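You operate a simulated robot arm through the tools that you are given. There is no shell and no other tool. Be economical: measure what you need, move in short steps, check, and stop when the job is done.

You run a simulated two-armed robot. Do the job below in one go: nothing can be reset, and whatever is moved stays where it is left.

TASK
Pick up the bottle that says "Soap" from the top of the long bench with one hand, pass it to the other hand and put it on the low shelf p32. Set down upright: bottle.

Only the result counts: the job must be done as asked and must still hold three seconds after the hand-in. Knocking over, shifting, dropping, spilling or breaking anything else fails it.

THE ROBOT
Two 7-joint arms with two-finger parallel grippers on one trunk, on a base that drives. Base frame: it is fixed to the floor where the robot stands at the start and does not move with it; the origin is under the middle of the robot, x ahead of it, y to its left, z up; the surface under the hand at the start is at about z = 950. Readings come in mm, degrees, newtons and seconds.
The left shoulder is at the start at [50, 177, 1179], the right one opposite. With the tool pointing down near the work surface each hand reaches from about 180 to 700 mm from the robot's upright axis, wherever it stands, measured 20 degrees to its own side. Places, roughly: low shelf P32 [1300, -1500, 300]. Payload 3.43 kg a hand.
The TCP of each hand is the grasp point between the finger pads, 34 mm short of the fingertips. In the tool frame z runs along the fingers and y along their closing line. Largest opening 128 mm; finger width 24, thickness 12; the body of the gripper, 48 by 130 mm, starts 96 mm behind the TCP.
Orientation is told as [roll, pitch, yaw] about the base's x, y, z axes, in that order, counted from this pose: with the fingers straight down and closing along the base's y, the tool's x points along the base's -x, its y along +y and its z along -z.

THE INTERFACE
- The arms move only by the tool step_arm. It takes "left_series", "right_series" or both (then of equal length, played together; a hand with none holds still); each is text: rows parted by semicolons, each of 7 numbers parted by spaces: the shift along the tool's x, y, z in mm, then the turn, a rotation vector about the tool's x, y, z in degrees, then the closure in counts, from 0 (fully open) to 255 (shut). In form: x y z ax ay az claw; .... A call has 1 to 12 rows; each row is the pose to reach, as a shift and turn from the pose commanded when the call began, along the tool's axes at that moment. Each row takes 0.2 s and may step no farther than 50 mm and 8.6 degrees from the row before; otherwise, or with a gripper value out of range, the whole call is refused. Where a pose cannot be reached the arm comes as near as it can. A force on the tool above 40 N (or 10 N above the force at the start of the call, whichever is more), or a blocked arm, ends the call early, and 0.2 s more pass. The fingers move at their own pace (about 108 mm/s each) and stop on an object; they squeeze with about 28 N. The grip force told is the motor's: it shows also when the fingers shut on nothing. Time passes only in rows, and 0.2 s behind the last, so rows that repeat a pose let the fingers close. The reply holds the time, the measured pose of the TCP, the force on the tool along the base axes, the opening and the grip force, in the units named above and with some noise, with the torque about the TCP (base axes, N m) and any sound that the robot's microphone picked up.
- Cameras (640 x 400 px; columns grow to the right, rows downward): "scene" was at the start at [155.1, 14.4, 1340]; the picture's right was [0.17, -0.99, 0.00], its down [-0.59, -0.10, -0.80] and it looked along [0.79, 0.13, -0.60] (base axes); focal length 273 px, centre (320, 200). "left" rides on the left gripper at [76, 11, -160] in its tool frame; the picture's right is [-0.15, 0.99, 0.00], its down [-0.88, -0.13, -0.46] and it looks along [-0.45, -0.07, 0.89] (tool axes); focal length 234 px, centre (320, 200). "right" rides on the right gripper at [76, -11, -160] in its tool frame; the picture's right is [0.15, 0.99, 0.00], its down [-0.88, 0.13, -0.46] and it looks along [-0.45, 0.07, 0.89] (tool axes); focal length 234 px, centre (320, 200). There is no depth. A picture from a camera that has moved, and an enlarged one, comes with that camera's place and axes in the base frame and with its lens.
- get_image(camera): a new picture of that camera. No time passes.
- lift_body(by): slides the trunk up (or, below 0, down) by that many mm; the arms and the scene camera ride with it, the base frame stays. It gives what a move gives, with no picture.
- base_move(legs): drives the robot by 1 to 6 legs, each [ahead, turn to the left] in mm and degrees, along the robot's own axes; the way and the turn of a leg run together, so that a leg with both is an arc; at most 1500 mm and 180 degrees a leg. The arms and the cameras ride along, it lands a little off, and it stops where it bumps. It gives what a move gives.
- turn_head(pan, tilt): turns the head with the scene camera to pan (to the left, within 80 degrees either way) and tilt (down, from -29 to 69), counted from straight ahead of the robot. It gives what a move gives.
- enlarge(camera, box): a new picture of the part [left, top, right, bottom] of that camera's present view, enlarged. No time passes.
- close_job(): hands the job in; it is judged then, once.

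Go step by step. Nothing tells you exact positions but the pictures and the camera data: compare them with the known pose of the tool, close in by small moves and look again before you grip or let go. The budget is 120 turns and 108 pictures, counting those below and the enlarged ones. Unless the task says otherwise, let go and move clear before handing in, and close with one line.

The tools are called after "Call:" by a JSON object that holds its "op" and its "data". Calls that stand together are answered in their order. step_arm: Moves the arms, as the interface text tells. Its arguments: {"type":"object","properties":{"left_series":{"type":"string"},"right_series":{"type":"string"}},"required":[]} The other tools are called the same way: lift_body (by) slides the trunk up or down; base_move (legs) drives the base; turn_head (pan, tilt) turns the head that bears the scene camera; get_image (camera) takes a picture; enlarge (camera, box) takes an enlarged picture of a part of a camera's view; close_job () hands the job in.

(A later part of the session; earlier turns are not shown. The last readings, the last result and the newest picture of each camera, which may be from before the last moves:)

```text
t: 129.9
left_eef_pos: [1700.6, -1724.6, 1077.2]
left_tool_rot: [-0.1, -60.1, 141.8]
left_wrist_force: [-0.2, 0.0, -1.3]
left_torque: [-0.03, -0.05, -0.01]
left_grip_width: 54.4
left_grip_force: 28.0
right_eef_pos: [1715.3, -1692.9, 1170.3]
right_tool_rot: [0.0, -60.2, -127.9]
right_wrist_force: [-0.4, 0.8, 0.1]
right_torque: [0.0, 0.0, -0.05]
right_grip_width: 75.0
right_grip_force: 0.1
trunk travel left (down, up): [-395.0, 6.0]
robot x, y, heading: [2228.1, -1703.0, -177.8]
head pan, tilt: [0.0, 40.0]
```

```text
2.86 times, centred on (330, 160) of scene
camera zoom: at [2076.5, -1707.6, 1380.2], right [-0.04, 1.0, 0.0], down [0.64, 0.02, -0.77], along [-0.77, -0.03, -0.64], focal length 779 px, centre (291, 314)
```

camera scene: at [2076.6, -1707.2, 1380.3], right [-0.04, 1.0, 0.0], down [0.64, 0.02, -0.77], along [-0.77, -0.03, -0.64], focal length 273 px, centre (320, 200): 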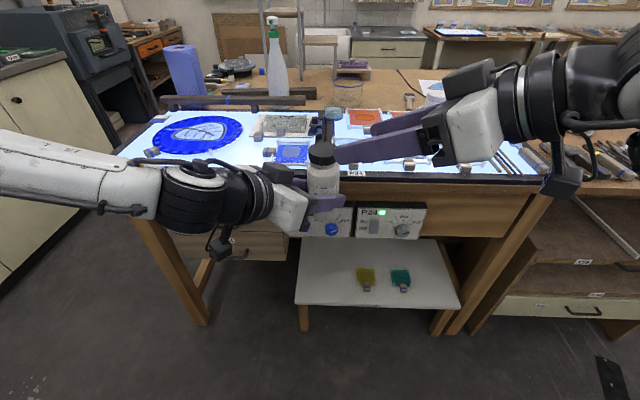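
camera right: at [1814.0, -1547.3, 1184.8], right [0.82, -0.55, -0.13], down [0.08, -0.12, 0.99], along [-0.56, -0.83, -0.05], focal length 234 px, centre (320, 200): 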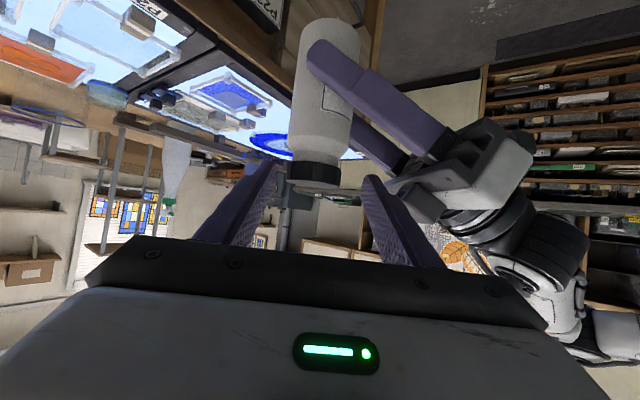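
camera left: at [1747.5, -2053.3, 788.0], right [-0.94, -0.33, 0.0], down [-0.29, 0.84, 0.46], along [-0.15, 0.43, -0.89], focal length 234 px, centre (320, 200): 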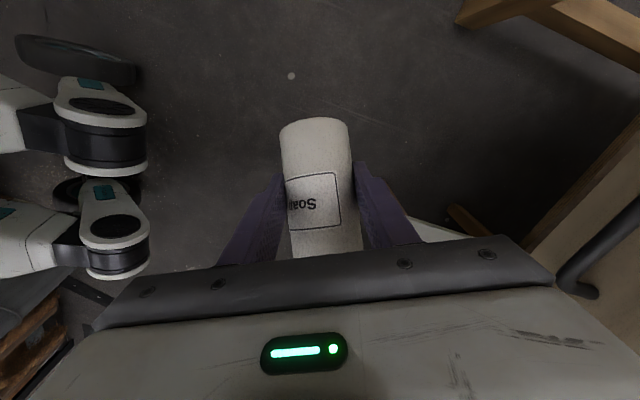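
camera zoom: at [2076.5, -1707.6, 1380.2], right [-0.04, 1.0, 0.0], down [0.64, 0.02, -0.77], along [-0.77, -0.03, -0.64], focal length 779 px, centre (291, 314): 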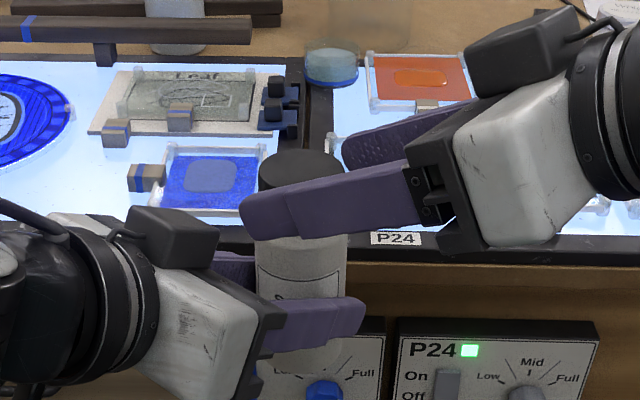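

Height fits; I correct 6 mm sideways, advance the last bit, and close on the cap.

Call:
{"op": "step_arm", "data": {"right_series": "0 -6 12 0 0 0 105; 0 -6 27 0 0 0 105; 0 -6 27 0 0 0 105"}}

Call:
{"op": "enlarge", "data": {"camera": "right", "box": [200, 80, 440, 260]}}

```text
t: 130.8
left_eef_pos: [1701.4, -1724.3, 1075.7]
left_tool_rot: [-0.2, -60.0, 141.7]
left_wrist_force: [-0.1, 1.5, -1.6]
left_torque: [-0.01, -0.01, 0.01]
left_grip_width: 54.3
left_grip_force: 27.8
right_eef_pos: [1696.5, -1706.1, 1155.3]
right_tool_rot: [-0.1, -60.1, -127.8]
right_wrist_force: [0.4, 0.6, 0.5]
right_torque: [0.05, 0.03, -0.02]
right_grip_width: 75.4
right_grip_force: 0.0
trunk travel left (down, up): [-395.0, 6.0]
robot x, y, heading: [2232.2, -1699.2, -177.9]
head pan, tilt: [0.0, 40.0]
```

```text
2.22 times, centred on (320, 170) of right
camera zoom: at [1795.1, -1561.5, 1170.3], right [0.82, -0.55, -0.13], down [0.08, -0.12, 0.99], along [-0.56, -0.83, -0.05], focal length 520 px, centre (320, 267)
```

zoom: 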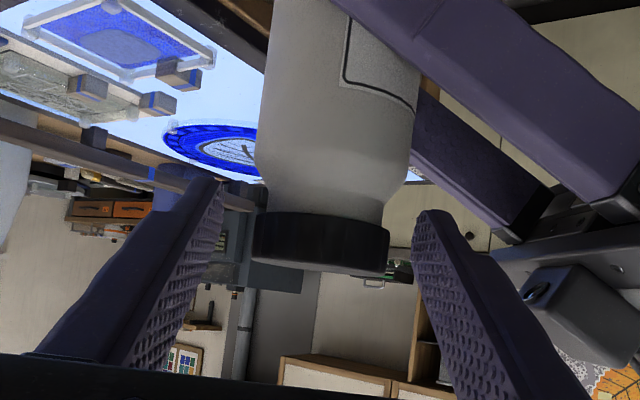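

Aligned on the cap. I close the right hand.

Call:
{"op": "step_arm", "data": {"right_series": "0 0 0 0 0 0 140; 0 0 0 0 0 0 255; 0 0 0 0 0 0 255; 0 0 0 0 0 0 255; 0 0 0 0 0 0 255"}}

Call:
{"op": "enlarge", "data": {"camera": "scene", "box": [250, 90, 410, 230]}}

Call:
{"op": "get_image", "data": {"camera": "left"}}

```text
t: 131.9
left_eef_pos: [1699.0, -1722.9, 1076.4]
left_tool_rot: [-0.2, -60.1, 141.9]
left_wrist_force: [-0.9, 2.0, -2.0]
left_torque: [-0.15, -0.13, 0.04]
left_grip_width: 54.4
left_grip_force: 28.2
right_eef_pos: [1696.8, -1706.4, 1156.5]
right_tool_rot: [0.0, -60.1, -127.9]
right_wrist_force: [1.8, -2.2, 0.6]
right_torque: [-0.01, -0.01, 0.04]
right_grip_width: 47.4
right_grip_force: 28.0
trunk travel left (down, up): [-395.0, 6.0]
robot x, y, heading: [2233.2, -1701.0, -177.9]
head pan, tilt: [0.0, 40.0]
```

```text
2.86 times, centred on (330, 160) of scene
camera zoom: at [2076.4, -1707.6, 1380.2], right [-0.04, 1.0, 0.0], down [0.64, 0.02, -0.77], along [-0.77, -0.03, -0.64], focal length 779 px, centre (291, 314)
```

zoom: 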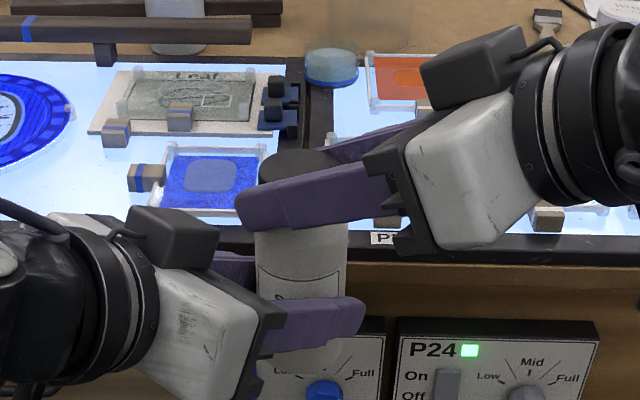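

```text
45 pictures are left
camera left: at [1832.0, -1841.8, 1091.8], right [-0.67, -0.73, 0.13], down [0.05, 0.13, 0.99], along [-0.74, 0.67, -0.05], focal length 234 px, centre (320, 200)
```

left: 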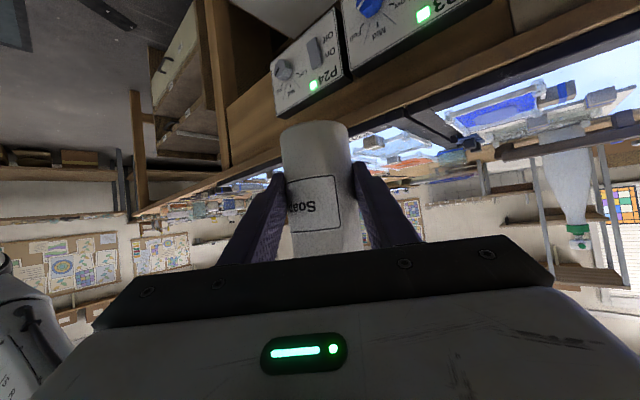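

The right holds the cap at 47.4 mm. I open the left hand and back it out along its own axis.

Call:
{"op": "step_arm", "data": {"left_series": "0 0 0 0 0 0 130; 0 0 0 0 0 0 100; 0 0 0 0 0 0 100; 0 0 -30 0 0 0 100; 0 0 -65 0 0 0 100; 0 0 -100 0 0 0 100; 0 0 -140 0 0 0 100; 0 0 -140 0 0 0 100"}}

Call:
{"op": "get_image", "data": {"camera": "scene"}}

Call:
{"op": "get_image", "data": {"camera": "right"}}

```text
t: 133.8
left_eef_pos: [1794.9, -1799.2, 1146.1]
left_tool_rot: [-0.3, -60.2, 141.8]
left_wrist_force: [-0.8, 0.1, -0.8]
left_torque: [0.0, 0.02, -0.01]
left_grip_width: 78.0
left_grip_force: 0.0
right_eef_pos: [1695.0, -1707.8, 1154.9]
right_tool_rot: [0.1, -60.0, -128.0]
right_wrist_force: [0.8, -0.5, 0.4]
right_torque: [0.03, -0.02, -0.01]
right_grip_width: 47.3
right_grip_force: 28.3
trunk travel left (down, up): [-395.0, 6.0]
robot x, y, heading: [2231.6, -1698.2, -177.7]
head pan, tilt: [0.0, 40.0]
```

```text
44 pictures are left
camera scene: at [2075.8, -1707.4, 1380.1], right [-0.04, 1.0, 0.0], down [0.64, 0.02, -0.77], along [-0.76, -0.03, -0.64], focal length 273 px, centre (320, 200)
```

scene: 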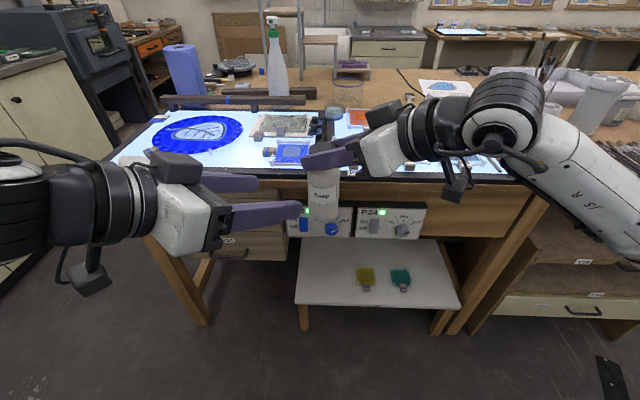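

```text
43 pictures are left
camera right: at [1794.6, -1561.3, 1170.0], right [0.82, -0.55, -0.13], down [0.07, -0.12, 0.99], along [-0.56, -0.83, -0.05], focal length 234 px, centre (320, 200)
```

right: 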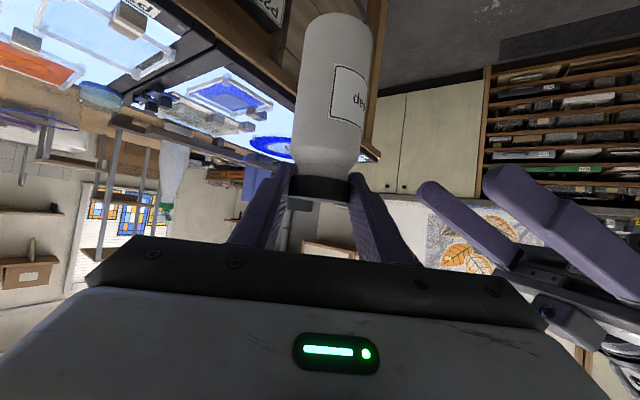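

The right hand alone holds the bottle upright by the cap. Now I bring the left hand above the cap, tilted only 15° from vertical.

Call:
{"op": "step_arm", "data": {"left_series": "-24 0 -14 0 8 0 108; -47 0 -27 0 16 0 108; -70 0 -40 0 24 0 108; -94 0 -54 0 32 0 108; -117 0 -67.5 0 40 0 108; -135 0 -36 0 45 0 108; -154 -1 -4 0 45 0 108; -172 -1 28 0 45 0 108; -172 -1 28 0 45 0 108"}}

Call:
{"op": "get_image", "data": {"camera": "left"}}

Call:
{"op": "get_image", "data": {"camera": "scene"}}

```text
t: 135.8
left_eef_pos: [1783.2, -1820.1, 1244.7]
left_tool_rot: [-0.1, -15.1, 141.9]
left_wrist_force: [0.3, -1.3, -0.1]
left_torque: [-0.02, -0.01, -0.01]
left_grip_width: 74.0
left_grip_force: 0.2
left hand out of reach, approached as far as the arm can: row 5, 6, 7, 8, 9
right_eef_pos: [1696.1, -1708.0, 1153.9]
right_tool_rot: [0.0, -60.1, -128.0]
right_wrist_force: [0.2, 0.2, 0.1]
right_torque: [0.04, -0.03, -0.03]
right_grip_width: 47.4
right_grip_force: 27.9
trunk travel left (down, up): [-395.0, 6.0]
robot x, y, heading: [2232.4, -1700.3, -177.8]
head pan, tilt: [0.0, 40.0]
```

```text
42 pictures are left
camera left: at [1866.3, -1900.9, 1380.2], right [-0.72, -0.69, 0.04], down [-0.49, 0.55, 0.67], along [-0.48, 0.47, -0.74], focal length 234 px, centre (320, 200)
```

left: 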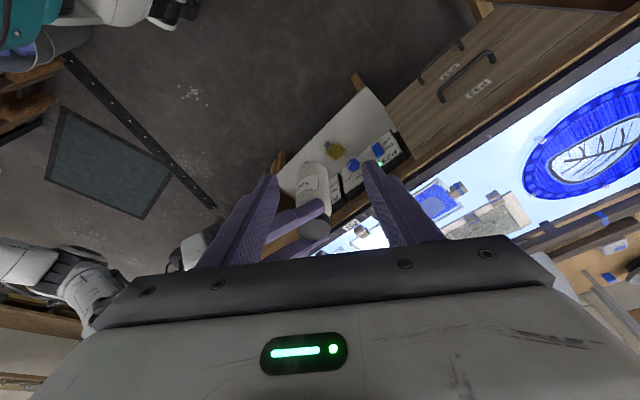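

```text
41 pictures are left
camera scene: at [2076.2, -1707.7, 1380.2], right [-0.04, 1.0, 0.0], down [0.64, 0.02, -0.77], along [-0.77, -0.03, -0.64], focal length 273 px, centre (320, 200)
```

scene: 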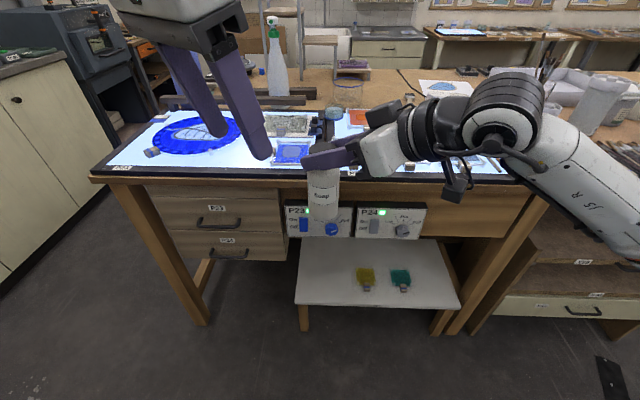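

The left stalls going inward with this yaw. I turn its yaw back to straight ahead and try to reach above the cap, staying high.

Call:
{"op": "step_arm", "data": {"left_series": "0 0 0 -2.1 0 -7.7 108; 0 0 0 -4.2 0 -15.4 108; 0 0 0 -6.2 0 -23.2 108; 0 0 0 -8.3 0 -30.9 108; 0 0 0 -10.4 0 -38.6 108; 0 0 0 -10.4 0 -38.6 108"}}

Call:
{"op": "step_arm", "data": {"left_series": "-20 -40 -20 0 0 0 108; -40 -80 -40 0 0 0 108; -60 -105 -50 0 0 0 108; -60 -105 -50 0 0 0 108"}}

Call:
{"op": "get_image", "data": {"camera": "left"}}

```text
t: 137.2
left_eef_pos: [1783.7, -1846.2, 1224.8]
left_tool_rot: [-0.4, -15.2, -177.9]
left_wrist_force: [0.3, -0.2, -0.3]
left_torque: [-0.01, -0.02, -0.01]
left_grip_width: 73.7
left_grip_force: 0.1
left hand out of reach, approached as far as the arm can: row 1, 2, 3, 4, 5, 6
right_eef_pos: [1696.5, -1708.0, 1156.0]
right_tool_rot: [-0.1, -60.1, -127.9]
right_wrist_force: [0.8, 0.5, -0.8]
right_torque: [-0.01, 0.03, -0.02]
right_grip_width: 47.6
right_grip_force: 28.0
trunk travel left (down, up): [-395.0, 6.0]
robot x, y, heading: [2229.2, -1700.2, -178.1]
head pan, tilt: [0.0, 40.0]
```

```text
t: 138.2
left_eef_pos: [1779.9, -1855.4, 1243.1]
left_tool_rot: [-0.1, -15.1, -178.3]
left_wrist_force: [-0.3, 1.0, -0.3]
left_torque: [0.01, 0.01, 0.01]
left_grip_width: 73.7
left_grip_force: 0.0
left hand out of reach, approached as far as the arm can: row 1, 2, 3, 4
right_eef_pos: [1696.8, -1707.3, 1156.4]
right_tool_rot: [0.0, -60.1, -127.8]
right_wrist_force: [-0.2, -0.2, 1.2]
right_torque: [0.04, -0.02, -0.02]
right_grip_width: 47.6
right_grip_force: 28.4
trunk travel left (down, up): [-395.0, 6.0]
robot x, y, heading: [2232.2, -1704.0, -177.7]
head pan, tilt: [0.0, 40.0]
```

```text
40 pictures are left
camera left: at [1896.2, -1863.0, 1379.1], right [-0.11, -0.99, 0.04], down [-0.74, 0.11, 0.67], along [-0.67, 0.05, -0.74], focal length 234 px, centre (320, 200)
```

left: 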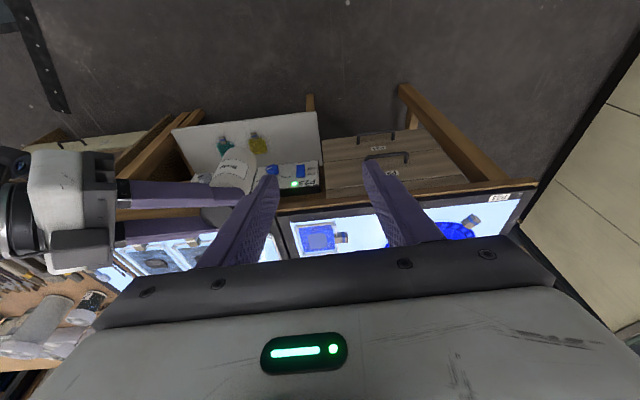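

I look at the left arm's posture now.

Call:
{"op": "turn_head", "data": {"pan": 55, "tilt": 30}}

Call:
{"op": "get_image", "data": {"camera": "scene"}}

Call:
{"op": "turn_head", "data": {"pan": -55, "tilt": 30}}

Call:
{"op": "get_image", "data": {"camera": "scene"}}

```text
t: 139.4
left_eef_pos: [1780.1, -1855.3, 1243.1]
left_tool_rot: [-0.2, -15.1, -178.4]
left_wrist_force: [0.0, -0.9, -0.2]
left_torque: [0.0, 0.02, -0.01]
left_grip_width: 73.6
left_grip_force: 0.1
right_eef_pos: [1696.1, -1707.7, 1155.4]
right_tool_rot: [0.0, -60.1, -127.9]
right_wrist_force: [0.4, 0.6, -0.6]
right_torque: [-0.01, 0.0, -0.02]
right_grip_width: 47.6
right_grip_force: 28.4
trunk travel left (down, up): [-395.0, 6.0]
robot x, y, heading: [2228.5, -1704.0, -177.9]
head pan, tilt: [55.0, 30.0]
```

```text
39 pictures are left
camera scene: at [2112.2, -1780.4, 1395.6], right [-0.84, 0.54, 0.0], down [0.27, 0.42, -0.87], along [-0.47, -0.73, -0.5], focal length 273 px, centre (320, 200)
```

scene: 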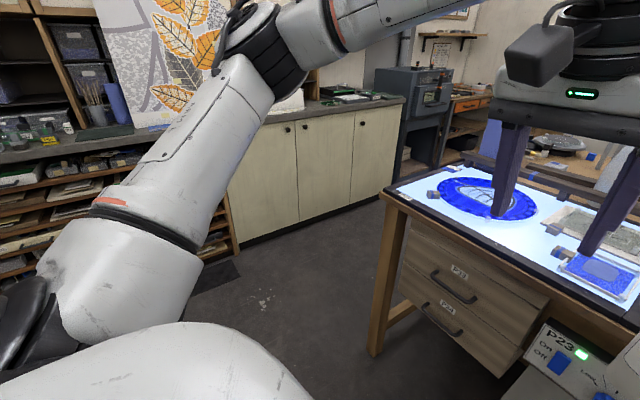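

```text
t: 141.3
left_eef_pos: [1780.4, -1855.8, 1243.2]
left_tool_rot: [-0.2, -15.1, -178.3]
left_wrist_force: [0.6, -0.2, 0.1]
left_torque: [-0.03, -0.03, 0.01]
left_grip_width: 73.6
left_grip_force: 0.0
right_eef_pos: [1696.3, -1707.4, 1155.1]
right_tool_rot: [0.0, -60.1, -128.0]
right_wrist_force: [0.0, 0.0, -0.4]
right_torque: [0.0, 0.0, 0.02]
right_grip_width: 47.4
right_grip_force: 28.3
trunk travel left (down, up): [-395.0, 6.0]
robot x, y, heading: [2231.6, -1701.6, -177.8]
head pan, tilt: [-55.0, 30.0]
```

```text
38 pictures are left
camera scene: at [2106.7, -1632.4, 1395.6], right [0.8, 0.6, 0.0], down [0.3, -0.4, -0.87], along [-0.52, 0.69, -0.5], focal length 273 px, centre (320, 200)
```

scene: 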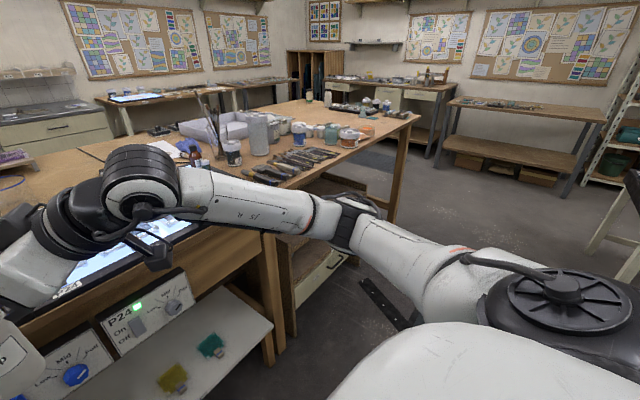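

The left arm is wound into a limit going inward, so I bring the bottle to the left arm instead. Left hand steps aside, and the right swings the bottle left while turning to point sideways.

Call:
{"op": "step_arm", "data": {"left_series": "0 40 0 0 0 0 108; 0 80 0 0 0 0 108; 0 120 0 0 0 0 108; 0 120 0 0 0 0 108"}}

Call:
{"op": "step_arm", "data": {"right_series": "-3 27 5 -5.8 0 -3.3 255; -6 53 10 -11.5 0 -6.7 255; -9 80 15 -17.3 0 -10 255; -12 107 20 -23.1 0 -13.3 255; -15 133 25 -28.8 0 -16.7 255; -17 160 30 -34.6 0 -20 255; -17 160 30 -34.6 0 -20 255"}}

Call:
{"op": "turn_head", "data": {"pan": 10, "tilt": 45}}

Call:
{"op": "get_image", "data": {"camera": "scene"}}

```text
t: 142.3
left_eef_pos: [1785.4, -1977.0, 1241.9]
left_tool_rot: [-0.1, -15.1, -178.3]
left_wrist_force: [-0.5, -0.2, 0.2]
left_torque: [-0.01, 0.01, 0.03]
left_grip_width: 73.6
left_grip_force: 0.1
right_eef_pos: [1696.0, -1706.2, 1154.1]
right_tool_rot: [0.1, -60.2, -127.9]
right_wrist_force: [1.0, 1.0, 0.6]
right_torque: [-0.03, -0.05, 0.03]
right_grip_width: 47.7
right_grip_force: 27.3
trunk travel left (down, up): [-395.0, 6.0]
robot x, y, heading: [2231.8, -1704.5, -178.0]
head pan, tilt: [-55.0, 30.0]
```

```text
t: 143.9
left_eef_pos: [1784.6, -1975.9, 1242.2]
left_tool_rot: [0.1, -15.1, -178.3]
left_wrist_force: [-0.1, 0.9, 0.5]
left_torque: [-0.05, -0.01, -0.01]
left_grip_width: 73.7
left_grip_force: 0.1
right_eef_pos: [1773.3, -1847.4, 1171.9]
right_tool_rot: [-2.9, -67.0, -99.5]
right_wrist_force: [0.7, 1.0, -1.4]
right_torque: [0.02, -0.04, 0.0]
right_grip_width: 47.5
right_grip_force: 27.9
right hand out of reach, approached as far as the arm can: row 3, 4, 5, 6, 7
trunk travel left (down, up): [-395.0, 6.0]
robot x, y, heading: [2234.3, -1701.0, -177.9]
head pan, tilt: [-55.0, 30.0]
```

```text
t: 145.2
left_eef_pos: [1785.1, -1978.6, 1242.9]
left_tool_rot: [0.0, -15.0, -178.4]
left_wrist_force: [0.3, 1.3, -0.4]
left_torque: [0.02, 0.04, 0.01]
left_grip_width: 73.5
left_grip_force: 0.1
right_eef_pos: [1773.3, -1849.2, 1170.4]
right_tool_rot: [-3.1, -67.0, -99.1]
right_wrist_force: [-0.5, 0.6, -1.4]
right_torque: [0.01, 0.01, 0.01]
right_grip_width: 47.7
right_grip_force: 28.6
trunk travel left (down, up): [-395.0, 6.0]
robot x, y, heading: [2233.6, -1705.3, -177.9]
head pan, tilt: [10.0, 45.0]
```

```text
37 pictures are left
camera scene: at [2081.9, -1721.5, 1373.0], right [-0.21, 0.98, 0.0], down [0.69, 0.15, -0.71], along [-0.69, -0.15, -0.71], focal length 273 px, centre (320, 200)
```

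scene: 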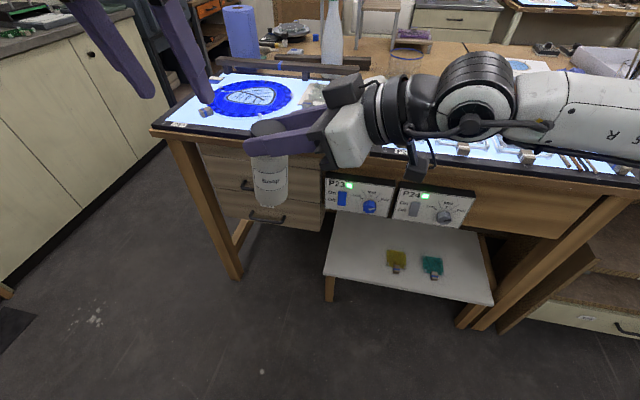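

The right brought the bottle to the left side at [1773, -1848], tilted about 7°. I correct that tilt.

Call:
{"op": "step_arm", "data": {"right_series": "0 0 0 -1.5 3.5 0 255; 0 0 0 -3 7 0 255; 0 0 0 -3 7 0 255"}}

Call:
{"op": "get_image", "data": {"camera": "right"}}

Call:
{"op": "get_image", "data": {"camera": "left"}}

```text
t: 146.0
left_eef_pos: [1785.0, -1978.6, 1243.1]
left_tool_rot: [-0.1, -15.1, -178.3]
left_wrist_force: [-0.1, -0.5, -0.2]
left_torque: [0.0, 0.0, -0.03]
left_grip_width: 73.8
left_grip_force: 0.1
right_eef_pos: [1772.8, -1848.6, 1170.1]
right_tool_rot: [-3.1, -66.9, -99.2]
right_wrist_force: [-0.5, 0.1, -2.7]
right_torque: [0.01, 0.06, -0.02]
right_grip_width: 47.5
right_grip_force: 28.0
right hand out of reach, approached as far as the arm can: row 1, 2, 3
trunk travel left (down, up): [-395.0, 6.0]
robot x, y, heading: [2233.0, -1701.0, -177.7]
head pan, tilt: [10.0, 45.0]
```

```text
36 pictures are left
camera right: at [1798.9, -1674.8, 1164.0], right [0.98, -0.15, -0.16], down [0.16, 0.04, 0.99], along [-0.14, -0.99, 0.07], focal length 234 px, centre (320, 200)
```

right: 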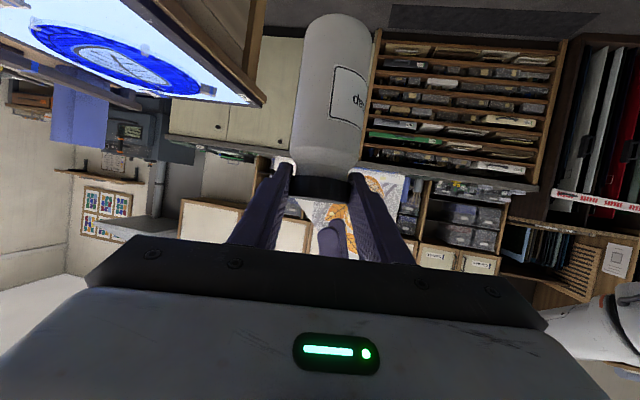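

```text
35 pictures are left
camera left: at [1901.0, -1986.0, 1378.4], right [-0.11, -0.99, 0.04], down [-0.73, 0.11, 0.67], along [-0.67, 0.05, -0.74], focal length 234 px, centre (320, 200)
```

left: 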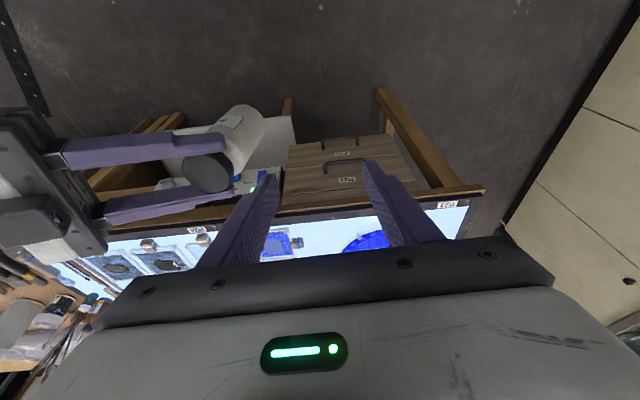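

Both elbows favour a handover nearer the body. I move the bottle back toward the robot to about 340 mm ahead while correcting its orientation.

Call:
{"op": "step_arm", "data": {"right_series": "2 30 -5 0 0 0 255; 4 61 -11 -3.4 1.8 -1.1 255; 7 92 -17 -6.8 3.5 -2.2 255; 9.5 122 -22 -10.2 5.2 -3.4 255; 9.5 122 -22 -13.6 7 -4.5 255; 9.5 122 -22 -13.6 7 -4.5 255"}}

Call:
{"op": "get_image", "data": {"camera": "scene"}}

```text
t: 147.4
left_eef_pos: [1785.8, -1977.6, 1242.4]
left_tool_rot: [-0.1, -15.1, -178.3]
left_wrist_force: [0.1, -0.8, -0.7]
left_torque: [-0.02, 0.01, 0.03]
left_grip_width: 73.9
left_grip_force: 0.1
right_eef_pos: [1898.2, -1851.8, 1164.5]
right_tool_rot: [0.2, -61.7, -91.7]
right_wrist_force: [-0.2, 0.5, -1.3]
right_torque: [0.03, -0.01, 0.0]
right_grip_width: 47.7
right_grip_force: 27.5
right hand out of reach, approached as far as the arm can: row 5, 6
trunk travel left (down, up): [-395.0, 6.0]
robot x, y, heading: [2231.9, -1700.2, -177.9]
head pan, tilt: [10.0, 45.0]
```

```text
34 pictures are left
camera scene: at [2082.0, -1721.7, 1373.0], right [-0.21, 0.98, 0.0], down [0.69, 0.15, -0.71], along [-0.69, -0.15, -0.71], focal length 273 px, centre (320, 200)
```

scene: 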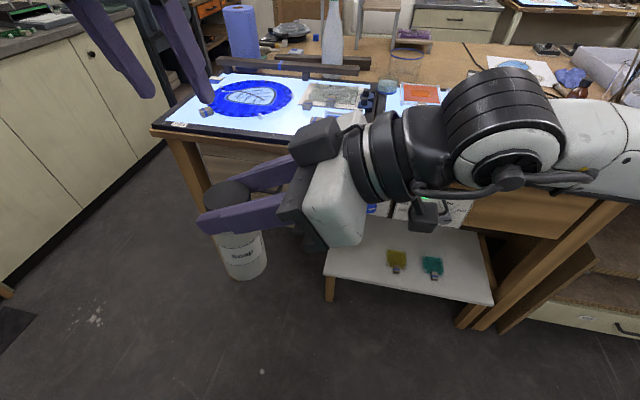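

The bottle is now upright at about [1897, -1862], cap top z≈1171, held from the right. I bring the left hand to a point 110 mm above the cap.

Call:
{"op": "step_arm", "data": {"left_series": "-10.7 0 -40 0 0 0 108; 24 -28 -49.5 0 0 0 108; 58.5 -56 -58.7 0 0 0 108; 93 -84 -68 0 0 0 108; 128 -112 -77.3 0 0 0 108; 128 -112 -77.3 0 0 0 108"}}

Call:
{"op": "get_image", "data": {"camera": "left"}}

```text
t: 148.8
left_eef_pos: [1927.0, -1864.2, 1285.8]
left_tool_rot: [-0.1, -15.1, -178.3]
left_wrist_force: [-0.8, -0.1, -0.1]
left_torque: [0.02, -0.03, 0.0]
left_grip_width: 73.7
left_grip_force: 0.1
right_eef_pos: [1897.9, -1851.7, 1164.2]
right_tool_rot: [0.2, -61.6, -91.7]
right_wrist_force: [-0.4, -0.5, -2.1]
right_torque: [0.01, -0.02, 0.01]
right_grip_width: 47.6
right_grip_force: 27.8
trunk travel left (down, up): [-395.0, 6.0]
robot x, y, heading: [2231.2, -1703.5, -177.9]
head pan, tilt: [10.0, 45.0]
```

```text
33 pictures are left
camera left: at [2042.1, -1871.3, 1421.7], right [-0.11, -0.99, 0.04], down [-0.74, 0.11, 0.67], along [-0.67, 0.05, -0.74], focal length 234 px, centre (320, 200)
```

left: 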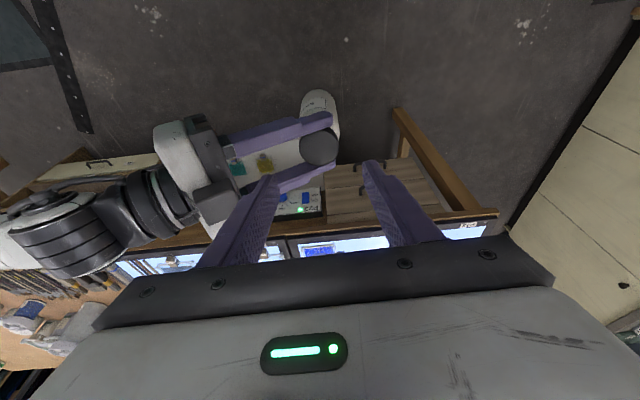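

The cap is exactly where expected under the left hand. I descend along the tool axis to just above the cap and check.

Call:
{"op": "step_arm", "data": {"left_series": "-1 0 40 0 0 0 108; -2 0 70 0 0 0 108; -2 0 70 0 0 0 108"}}

Call:
{"op": "get_image", "data": {"camera": "left"}}

Call:
{"op": "get_image", "data": {"camera": "right"}}

```text
t: 149.6
left_eef_pos: [1905.2, -1863.6, 1216.7]
left_tool_rot: [-0.1, -15.2, -178.3]
left_wrist_force: [-0.7, -0.1, -0.6]
left_torque: [0.03, 0.02, 0.0]
left_grip_width: 73.7
left_grip_force: 0.0
right_eef_pos: [1898.1, -1850.4, 1164.3]
right_tool_rot: [0.3, -61.7, -91.8]
right_wrist_force: [-0.7, -0.7, -1.4]
right_torque: [-0.01, 0.02, 0.0]
right_grip_width: 47.4
right_grip_force: 28.5
trunk travel left (down, up): [-395.0, 6.0]
robot x, y, heading: [2232.5, -1702.5, -177.8]
head pan, tilt: [10.0, 45.0]
```

```text
32 pictures are left
camera left: at [2020.9, -1871.2, 1352.9], right [-0.11, -0.99, 0.04], down [-0.73, 0.11, 0.67], along [-0.67, 0.05, -0.74], focal length 234 px, centre (320, 200)
```

left: 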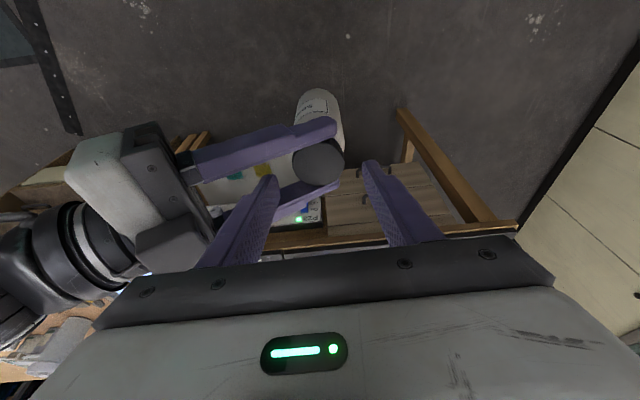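

```text
31 pictures are left
camera right: at [1891.2, -1674.8, 1174.2], right [0.99, 0.04, -0.13], down [0.13, -0.02, 0.99], along [0.04, -1.0, -0.03], focal length 234 px, centre (320, 200)
```

right: 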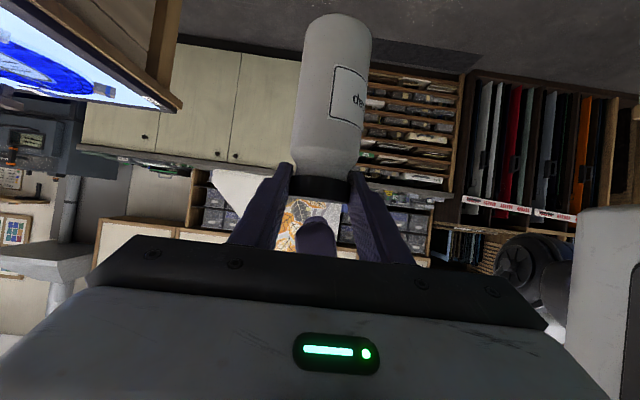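

The left fingertip sits between the right fingers as planned; the cap is a few mm farther ahead. I correct 3 mm, descend the rest, and look once more.

Call:
{"op": "step_arm", "data": {"left_series": "-3 0 0 0 0 0 108; -3 0 20 0 0 0 108; -3 0 37 0 0 0 108; -3 0 37 0 0 0 108"}}

Call:
{"op": "get_image", "data": {"camera": "left"}}

Call:
{"op": "enlarge", "data": {"camera": "right", "box": [220, 100, 420, 270]}}

```text
t: 150.6
left_eef_pos: [1892.3, -1862.5, 1180.2]
left_tool_rot: [-0.1, -15.0, -178.3]
left_wrist_force: [3.0, 0.4, 2.2]
left_torque: [0.03, -0.03, -0.11]
left_grip_width: 73.5
left_grip_force: 0.0
right_eef_pos: [1897.5, -1850.6, 1164.6]
right_tool_rot: [0.1, -61.7, -91.7]
right_wrist_force: [-2.6, 0.3, -3.9]
right_torque: [-0.04, -0.07, 0.1]
right_grip_width: 47.6
right_grip_force: 27.2
trunk travel left (down, up): [-395.0, 6.0]
robot x, y, heading: [2233.3, -1701.6, -177.9]
head pan, tilt: [10.0, 45.0]
```

```text
30 pictures are left
camera left: at [2008.8, -1870.2, 1316.5], right [-0.11, -0.99, 0.04], down [-0.74, 0.11, 0.67], along [-0.67, 0.05, -0.74], focal length 234 px, centre (320, 200)
```

left: 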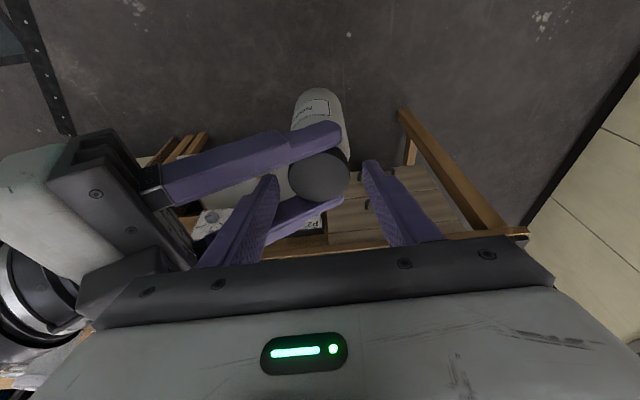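

```text
2.35 times, centred on (320, 185) of right
camera zoom: at [1891.0, -1674.7, 1174.2], right [0.99, 0.04, -0.13], down [0.13, -0.02, 0.99], along [0.04, -1.0, -0.03], focal length 551 px, centre (320, 235)
```

zoom: 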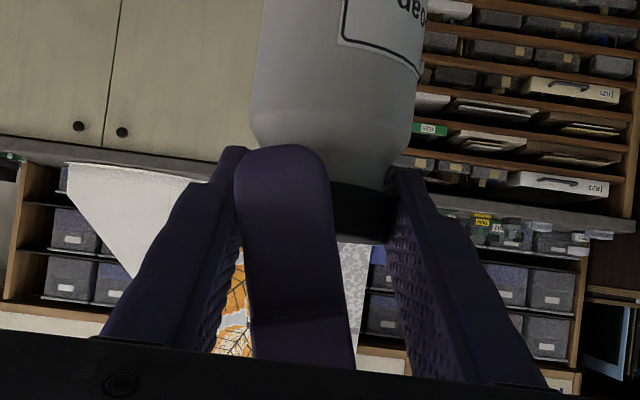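

The left fingertip is lightly touching a right finger. I shift the left hand back 5 mm so it is centred in the gap.

Call:
{"op": "step_arm", "data": {"left_series": "3 0 -2 0 0 0 108; 5 0 -2 0 0 0 108; 5 0 -2 0 0 0 108"}}

Call:
{"op": "enlarge", "data": {"camera": "right", "box": [220, 100, 420, 270]}}

Call:
{"op": "enlarge", "data": {"camera": "left", "box": [220, 80, 420, 250]}}

```text
t: 151.4
left_eef_pos: [1896.9, -1862.1, 1181.9]
left_tool_rot: [-0.1, -15.1, -178.3]
left_wrist_force: [-0.1, 0.3, 0.3]
left_torque: [-0.01, -0.03, 0.01]
left_grip_width: 73.8
left_grip_force: 0.0
right_eef_pos: [1900.5, -1849.9, 1163.7]
right_tool_rot: [0.3, -61.6, -91.6]
right_wrist_force: [0.4, -0.2, -1.1]
right_torque: [0.05, -0.01, -0.01]
right_grip_width: 47.5
right_grip_force: 27.8
trunk travel left (down, up): [-395.0, 6.0]
robot x, y, heading: [2231.0, -1700.1, -177.8]
head pan, tilt: [10.0, 45.0]
```

```text
2.35 times, centred on (320, 185) of right
camera zoom: at [1891.2, -1674.9, 1174.2], right [0.99, 0.04, -0.13], down [0.13, -0.02, 0.99], along [0.04, -1.0, -0.03], focal length 551 px, centre (320, 235)
```

zoom: 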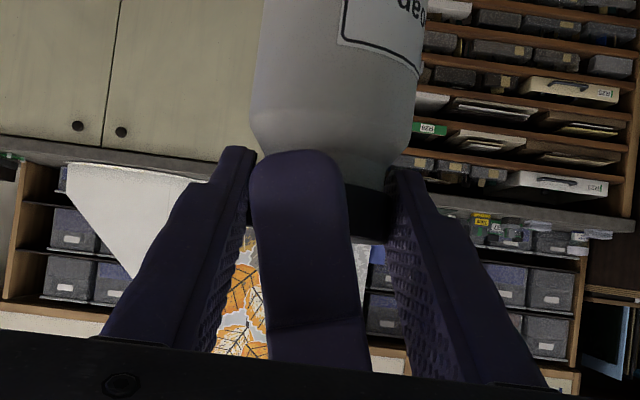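

```text
2.35 times, centred on (320, 165) of left
camera zoom: at [2013.4, -1869.8, 1317.5], right [-0.11, -0.99, 0.04], down [-0.73, 0.11, 0.67], along [-0.67, 0.05, -0.74], focal length 551 px, centre (320, 282)
```

zoom: 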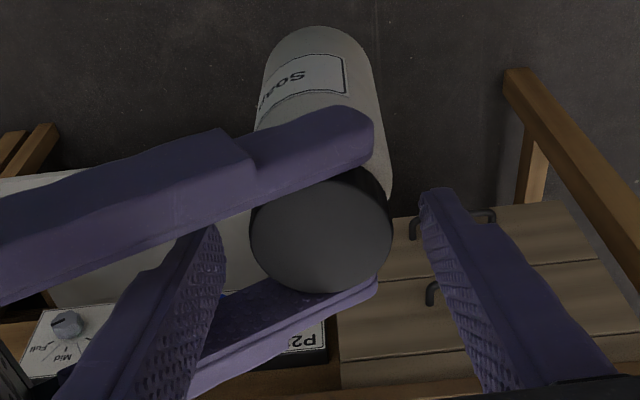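

Centred with clearance on both sides. I close the left hand on the cap.

Call:
{"op": "step_arm", "data": {"left_series": "0 0 0 0 0 0 140; 0 0 0 0 0 0 255; 0 0 0 0 0 0 255; 0 0 0 0 0 0 255; 0 0 0 0 0 0 255"}}

Call:
{"op": "enlarge", "data": {"camera": "right", "box": [220, 100, 420, 270]}}

```text
t: 152.6
left_eef_pos: [1897.4, -1864.0, 1182.2]
left_tool_rot: [0.2, -15.1, -178.3]
left_wrist_force: [-3.0, -11.8, 0.0]
left_torque: [-0.53, 0.08, 0.0]
left_grip_width: 47.8
left_grip_force: 28.2
right_eef_pos: [1898.4, -1851.2, 1163.5]
right_tool_rot: [0.3, -61.6, -91.6]
right_wrist_force: [2.0, 12.4, -0.4]
right_torque: [0.34, -0.03, 0.0]
right_grip_width: 47.3
right_grip_force: 27.9
trunk travel left (down, up): [-395.0, 6.0]
robot x, y, heading: [2231.1, -1699.4, -177.8]
head pan, tilt: [10.0, 45.0]
```

```text
2.35 times, centred on (320, 185) of right
camera zoom: at [1891.1, -1674.6, 1174.2], right [0.99, 0.04, -0.13], down [0.13, -0.02, 0.99], along [0.04, -1.0, -0.03], focal length 551 px, centre (320, 235)
```

zoom: 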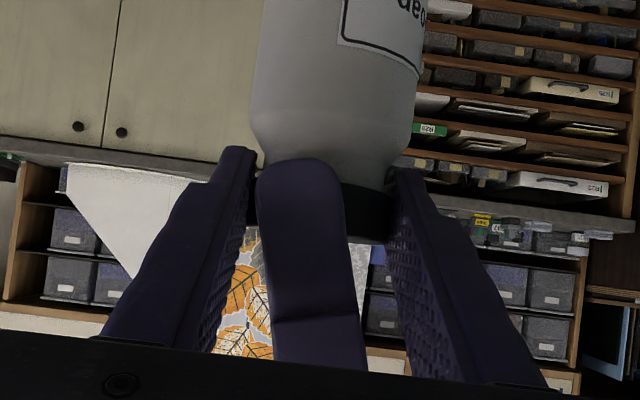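

Left grips the cap at 47.8 mm. I open the right hand and withdraw it along its axis.

Call:
{"op": "step_arm", "data": {"right_series": "0 0 0 0 0 0 150; 0 0 0 0 0 0 100; 0 0 0 0 0 0 80; 0 0 -30 0 0 0 80; 0 0 -70 0 0 0 80; 0 0 -110 0 0 0 80; 0 0 -150 0 0 0 80; 0 0 -190 0 0 0 80; 0 0 -190 0 0 0 80", "left_series": "0 0 0 0 0 0 255; 0 0 0 0 0 0 255; 0 0 0 0 0 0 255; 0 0 0 0 0 0 255; 0 0 0 0 0 0 255; 0 0 0 0 0 0 255; 0 0 0 0 0 0 255; 0 0 0 0 0 0 255; 0 0 0 0 0 0 255"}}

Call:
{"op": "get_image", "data": {"camera": "left"}}

Call:
{"op": "get_image", "data": {"camera": "scene"}}

```text
t: 154.6
left_eef_pos: [1897.2, -1861.6, 1180.3]
left_tool_rot: [-0.1, -15.1, -178.3]
left_wrist_force: [-0.9, 0.9, -0.9]
left_torque: [0.06, 0.01, -0.01]
left_grip_width: 47.5
left_grip_force: 28.2
right_eef_pos: [1912.3, -1726.7, 1248.3]
right_tool_rot: [0.4, -61.6, -92.1]
right_wrist_force: [-0.1, 0.0, 0.2]
right_torque: [0.05, -0.04, 0.01]
right_grip_width: 87.9
right_grip_force: 0.1
right hand out of reach, approached as far as the arm can: row 5, 6, 7, 8, 9
trunk travel left (down, up): [-395.0, 6.0]
robot x, y, heading: [2231.4, -1699.7, -178.3]
head pan, tilt: [10.0, 45.0]
```

```text
25 pictures are left
camera left: at [2013.2, -1870.5, 1317.3], right [-0.11, -0.99, 0.04], down [-0.73, 0.11, 0.67], along [-0.67, 0.05, -0.74], focal length 234 px, centre (320, 200)
```

left: 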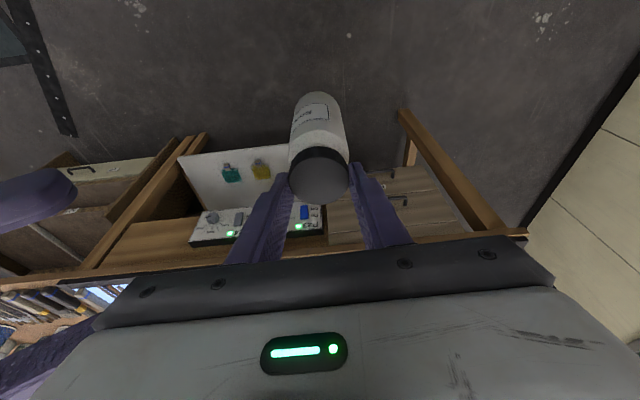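

```text
24 pictures are left
camera scene: at [2081.9, -1722.4, 1372.9], right [-0.21, 0.98, 0.0], down [0.69, 0.15, -0.71], along [-0.69, -0.15, -0.71], focal length 273 px, centre (320, 200)
```

scene: 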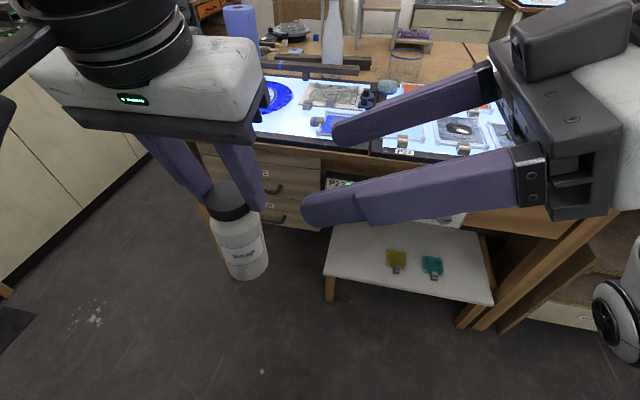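

The left hand holds the bottle by its cap, upright. I bring the right hand back to its own side, pointing down.

Call:
{"op": "step_arm", "data": {"right_series": "9 0 -17 0 7.5 0 80; 18 0 -33 0 15 0 80; 27 0 -50 0 22.5 0 80; 36 0 -66 0 30 0 80; 45 0 -83 0 37.5 0 80; 54 0 -100 0 45 0 80; 63 0 -116 0 52.5 0 80; 71 0 -132 0 60 0 80; 71 0 -132 0 60 0 80"}}

Call:
{"op": "step_arm", "data": {"right_series": "0 0 0 0 0 8 80; 0 0 0 0 0 16 80; 0 0 0 0 0 24 80; 0 0 0 0 0 32 80; 0 0 0 0 0 40 80; 0 0 0 0 0 48 80; 0 0 0 0 0 56 80; 0 0 0 0 0 64 80; 0 0 0 0 0 72 80; 0 0 0 0 0 80 80; 0 0 0 0 0 86 80"}}

```text
t: 156.6
left_eef_pos: [1897.5, -1862.7, 1180.6]
left_tool_rot: [-0.1, -15.2, -178.3]
left_wrist_force: [-0.2, 0.0, -0.4]
left_torque: [0.03, -0.03, -0.01]
left_grip_width: 47.5
left_grip_force: 27.9
right_eef_pos: [1932.6, -1586.6, 1241.8]
right_tool_rot: [0.1, -1.7, -91.6]
right_wrist_force: [0.6, 0.1, 0.1]
right_torque: [0.0, 0.01, -0.02]
right_grip_width: 87.7
right_grip_force: 0.1
right hand out of reach, approached as far as the arm can: row 7, 8, 9
trunk travel left (down, up): [-395.0, 6.0]
robot x, y, heading: [2232.9, -1700.4, -177.6]
head pan, tilt: [10.0, 45.0]
```

```text
t: 159.0
left_eef_pos: [1898.1, -1861.8, 1181.2]
left_tool_rot: [-0.2, -15.1, -178.3]
left_wrist_force: [0.0, 0.2, 1.1]
left_torque: [0.0, -0.02, 0.0]
left_grip_width: 47.6
left_grip_force: 28.0
right_eef_pos: [1933.9, -1585.9, 1242.0]
right_tool_rot: [1.6, 0.0, -177.5]
right_wrist_force: [-1.2, -0.7, -0.1]
right_torque: [0.02, 0.0, 0.02]
right_grip_width: 87.9
right_grip_force: 0.1
trunk travel left (down, up): [-395.0, 6.0]
robot x, y, heading: [2231.2, -1702.2, -177.8]
head pan, tilt: [10.0, 45.0]
```

I move the left hand outward to where it can reach low, then lower the trunk.

Call:
{"op": "step_arm", "data": {"left_series": "-19 40 5 0 0 0 255; -39 80 10 0 0 0 255; -58 120 15 0 0 0 255; -77 160 21 0 0 0 255; -97 200 26 0 0 0 255; -116 240 31 0 0 0 255; -116 240 31 0 0 0 255"}}

Call:
{"op": "lift_body", "data": {"by": -394}}

Call:
{"op": "step_arm", "data": {"left_series": "-10 0 -39 0 0 0 255; 0 0 0 0 0 0 255; 10 0 39 0 0 0 255; 21 0 77 0 0 0 255; 31 0 116 0 0 0 255; 41 0 155 0 0 0 255; 52 0 193 0 0 0 255; 62 0 232 0 0 0 255; 73 0 271 0 0 0 255; 73 0 271 0 0 0 255"}}

```text
t: 160.6
left_eef_pos: [1786.8, -2107.3, 1181.2]
left_tool_rot: [-0.1, -15.1, -178.2]
left_wrist_force: [-0.7, 0.0, -0.2]
left_torque: [-0.02, -0.03, 0.04]
left_grip_width: 47.6
left_grip_force: 28.1
right_eef_pos: [1933.1, -1586.2, 1241.9]
right_tool_rot: [1.7, 0.0, -177.5]
right_wrist_force: [-0.3, 0.8, -0.3]
right_torque: [-0.01, 0.04, -0.01]
right_grip_width: 87.9
right_grip_force: 0.1
trunk travel left (down, up): [-395.0, 6.0]
robot x, y, heading: [2233.1, -1700.2, -177.8]
head pan, tilt: [10.0, 45.0]
```

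```text
t: 164.4
left_eef_pos: [1786.2, -2107.3, 788.6]
left_tool_rot: [-0.2, -15.1, -178.3]
left_wrist_force: [1.3, 0.5, 0.2]
left_torque: [0.0, -0.01, 0.0]
left_grip_width: 47.4
left_grip_force: 27.8
right_eef_pos: [1933.0, -1586.0, 848.6]
right_tool_rot: [1.6, 0.0, -177.4]
right_wrist_force: [0.3, 0.3, 0.1]
right_torque: [-0.01, 0.03, -0.03]
right_grip_width: 87.6
right_grip_force: 0.1
trunk travel left (down, up): [-1.0, 400.0]
robot x, y, heading: [2232.4, -1702.7, -177.7]
head pan, tilt: [10.0, 45.0]
```

```text
t: 166.6
left_eef_pos: [1787.1, -2105.1, 504.7]
left_tool_rot: [0.0, -15.1, -178.3]
left_wrist_force: [-0.4, -0.4, -0.7]
left_torque: [0.0, 0.01, 0.0]
left_grip_width: 47.3
left_grip_force: 27.8
right_eef_pos: [1933.6, -1586.5, 849.1]
right_tool_rot: [1.6, 0.0, -177.4]
right_wrist_force: [0.1, -0.3, -0.3]
right_torque: [-0.02, 0.01, -0.03]
right_grip_width: 87.9
right_grip_force: 0.1
trunk travel left (down, up): [-1.0, 400.0]
robot x, y, heading: [2232.8, -1705.1, -177.6]
head pan, tilt: [10.0, 45.0]
```

No limit so far: TCP at 505 with the bottle base near 352. I test the remaining depth here in free air, then come back up.

Call:
{"op": "step_arm", "data": {"left_series": "9 0 34 0 0 0 255; 19 0 70 0 0 0 255; 19 0 70 0 0 0 255"}}

Call:
{"op": "step_arm", "data": {"left_series": "-10 0 -37 0 0 0 255; -19 0 -72 0 0 0 255; -22 0 -83 0 0 0 255; -22 0 -83 0 0 0 255"}}

Call:
{"op": "turn_head", "data": {"pan": 20, "tilt": 40}}

Call:
{"op": "get_image", "data": {"camera": "scene"}}

```text
t: 167.4
left_eef_pos: [1785.1, -2105.4, 434.7]
left_tool_rot: [0.0, -15.1, -178.3]
left_wrist_force: [-0.3, -0.4, 0.5]
left_torque: [0.0, 0.0, 0.0]
left_grip_width: 47.3
left_grip_force: 28.2
right_eef_pos: [1933.1, -1586.8, 848.2]
right_tool_rot: [1.7, 0.0, -177.4]
right_wrist_force: [0.6, 0.1, -0.5]
right_torque: [0.04, -0.03, 0.02]
right_grip_width: 87.6
right_grip_force: 0.1
trunk travel left (down, up): [-1.0, 400.0]
robot x, y, heading: [2235.0, -1701.6, -177.9]
head pan, tilt: [10.0, 45.0]
```

```text
t: 168.4
left_eef_pos: [1785.9, -2107.9, 518.8]
left_tool_rot: [-0.1, -15.1, -178.3]
left_wrist_force: [0.3, -0.8, -0.4]
left_torque: [0.03, -0.01, -0.02]
left_grip_width: 47.9
left_grip_force: 28.1
right_eef_pos: [1933.1, -1585.4, 849.0]
right_tool_rot: [1.7, 0.0, -177.4]
right_wrist_force: [1.2, 0.2, 1.2]
right_torque: [-0.01, 0.01, -0.04]
right_grip_width: 88.1
right_grip_force: 0.0
trunk travel left (down, up): [-1.0, 400.0]
robot x, y, heading: [2235.2, -1699.8, -177.8]
head pan, tilt: [10.0, 45.0]
```

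```text
t: 169.1
left_eef_pos: [1786.1, -2107.4, 519.1]
left_tool_rot: [0.0, -15.2, -178.4]
left_wrist_force: [0.0, -0.9, 0.6]
left_torque: [0.0, 0.03, -0.01]
left_grip_width: 47.6
left_grip_force: 28.0
right_eef_pos: [1932.9, -1586.3, 848.6]
right_tool_rot: [1.8, 0.0, -177.4]
right_wrist_force: [0.4, 0.3, 0.1]
right_torque: [0.01, -0.02, -0.01]
right_grip_width: 87.7
right_grip_force: 0.1
trunk travel left (down, up): [-1.0, 400.0]
robot x, y, heading: [2231.7, -1699.7, -178.2]
head pan, tilt: [20.0, 40.0]
```

```text
23 pictures are left
camera scene: at [2082.7, -1736.5, 986.2], right [-0.38, 0.93, 0.0], down [0.6, 0.24, -0.77], along [-0.71, -0.29, -0.64], focal length 273 px, centre (320, 200)
```

scene: 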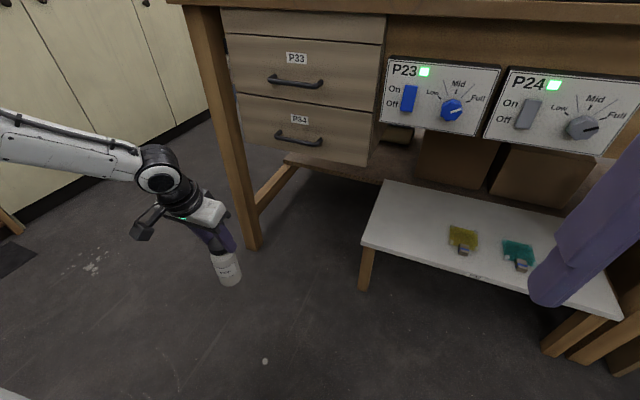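

The depth is reachable. Before driving in, I check where the left elbow sits relative to the drawers.

Call:
{"op": "turn_head", "data": {"pan": 62, "tilt": 40}}

Call:
{"op": "get_image", "data": {"camera": "scene"}}

```text
t: 170.2
left_eef_pos: [1785.8, -2108.3, 518.9]
left_tool_rot: [-0.1, -15.1, -178.4]
left_wrist_force: [-0.2, -0.3, -0.6]
left_torque: [0.02, 0.02, 0.0]
left_grip_width: 47.7
left_grip_force: 28.3
right_eef_pos: [1932.8, -1585.3, 847.5]
right_tool_rot: [1.7, 0.0, -177.4]
right_wrist_force: [-0.2, 1.1, -0.4]
right_torque: [-0.01, 0.0, 0.04]
right_grip_width: 87.8
right_grip_force: 0.0
trunk travel left (down, up): [-1.0, 400.0]
robot x, y, heading: [2230.2, -1698.8, -178.0]
head pan, tilt: [62.0, 40.0]
```

```text
22 pictures are left
camera scene: at [2124.2, -1781.0, 986.2], right [-0.9, 0.44, 0.0], down [0.28, 0.58, -0.77], along [-0.34, -0.69, -0.64], focal length 273 px, centre (320, 200)
```

scene: 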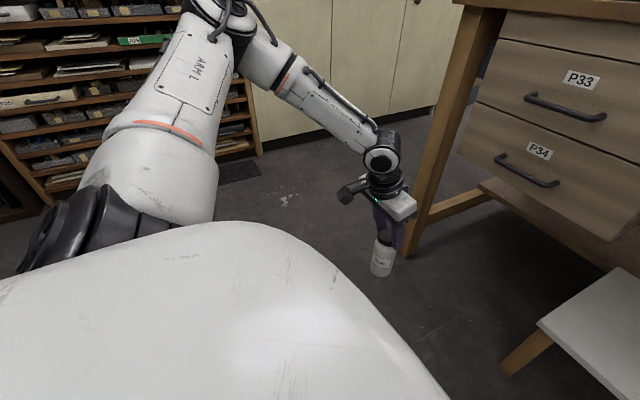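

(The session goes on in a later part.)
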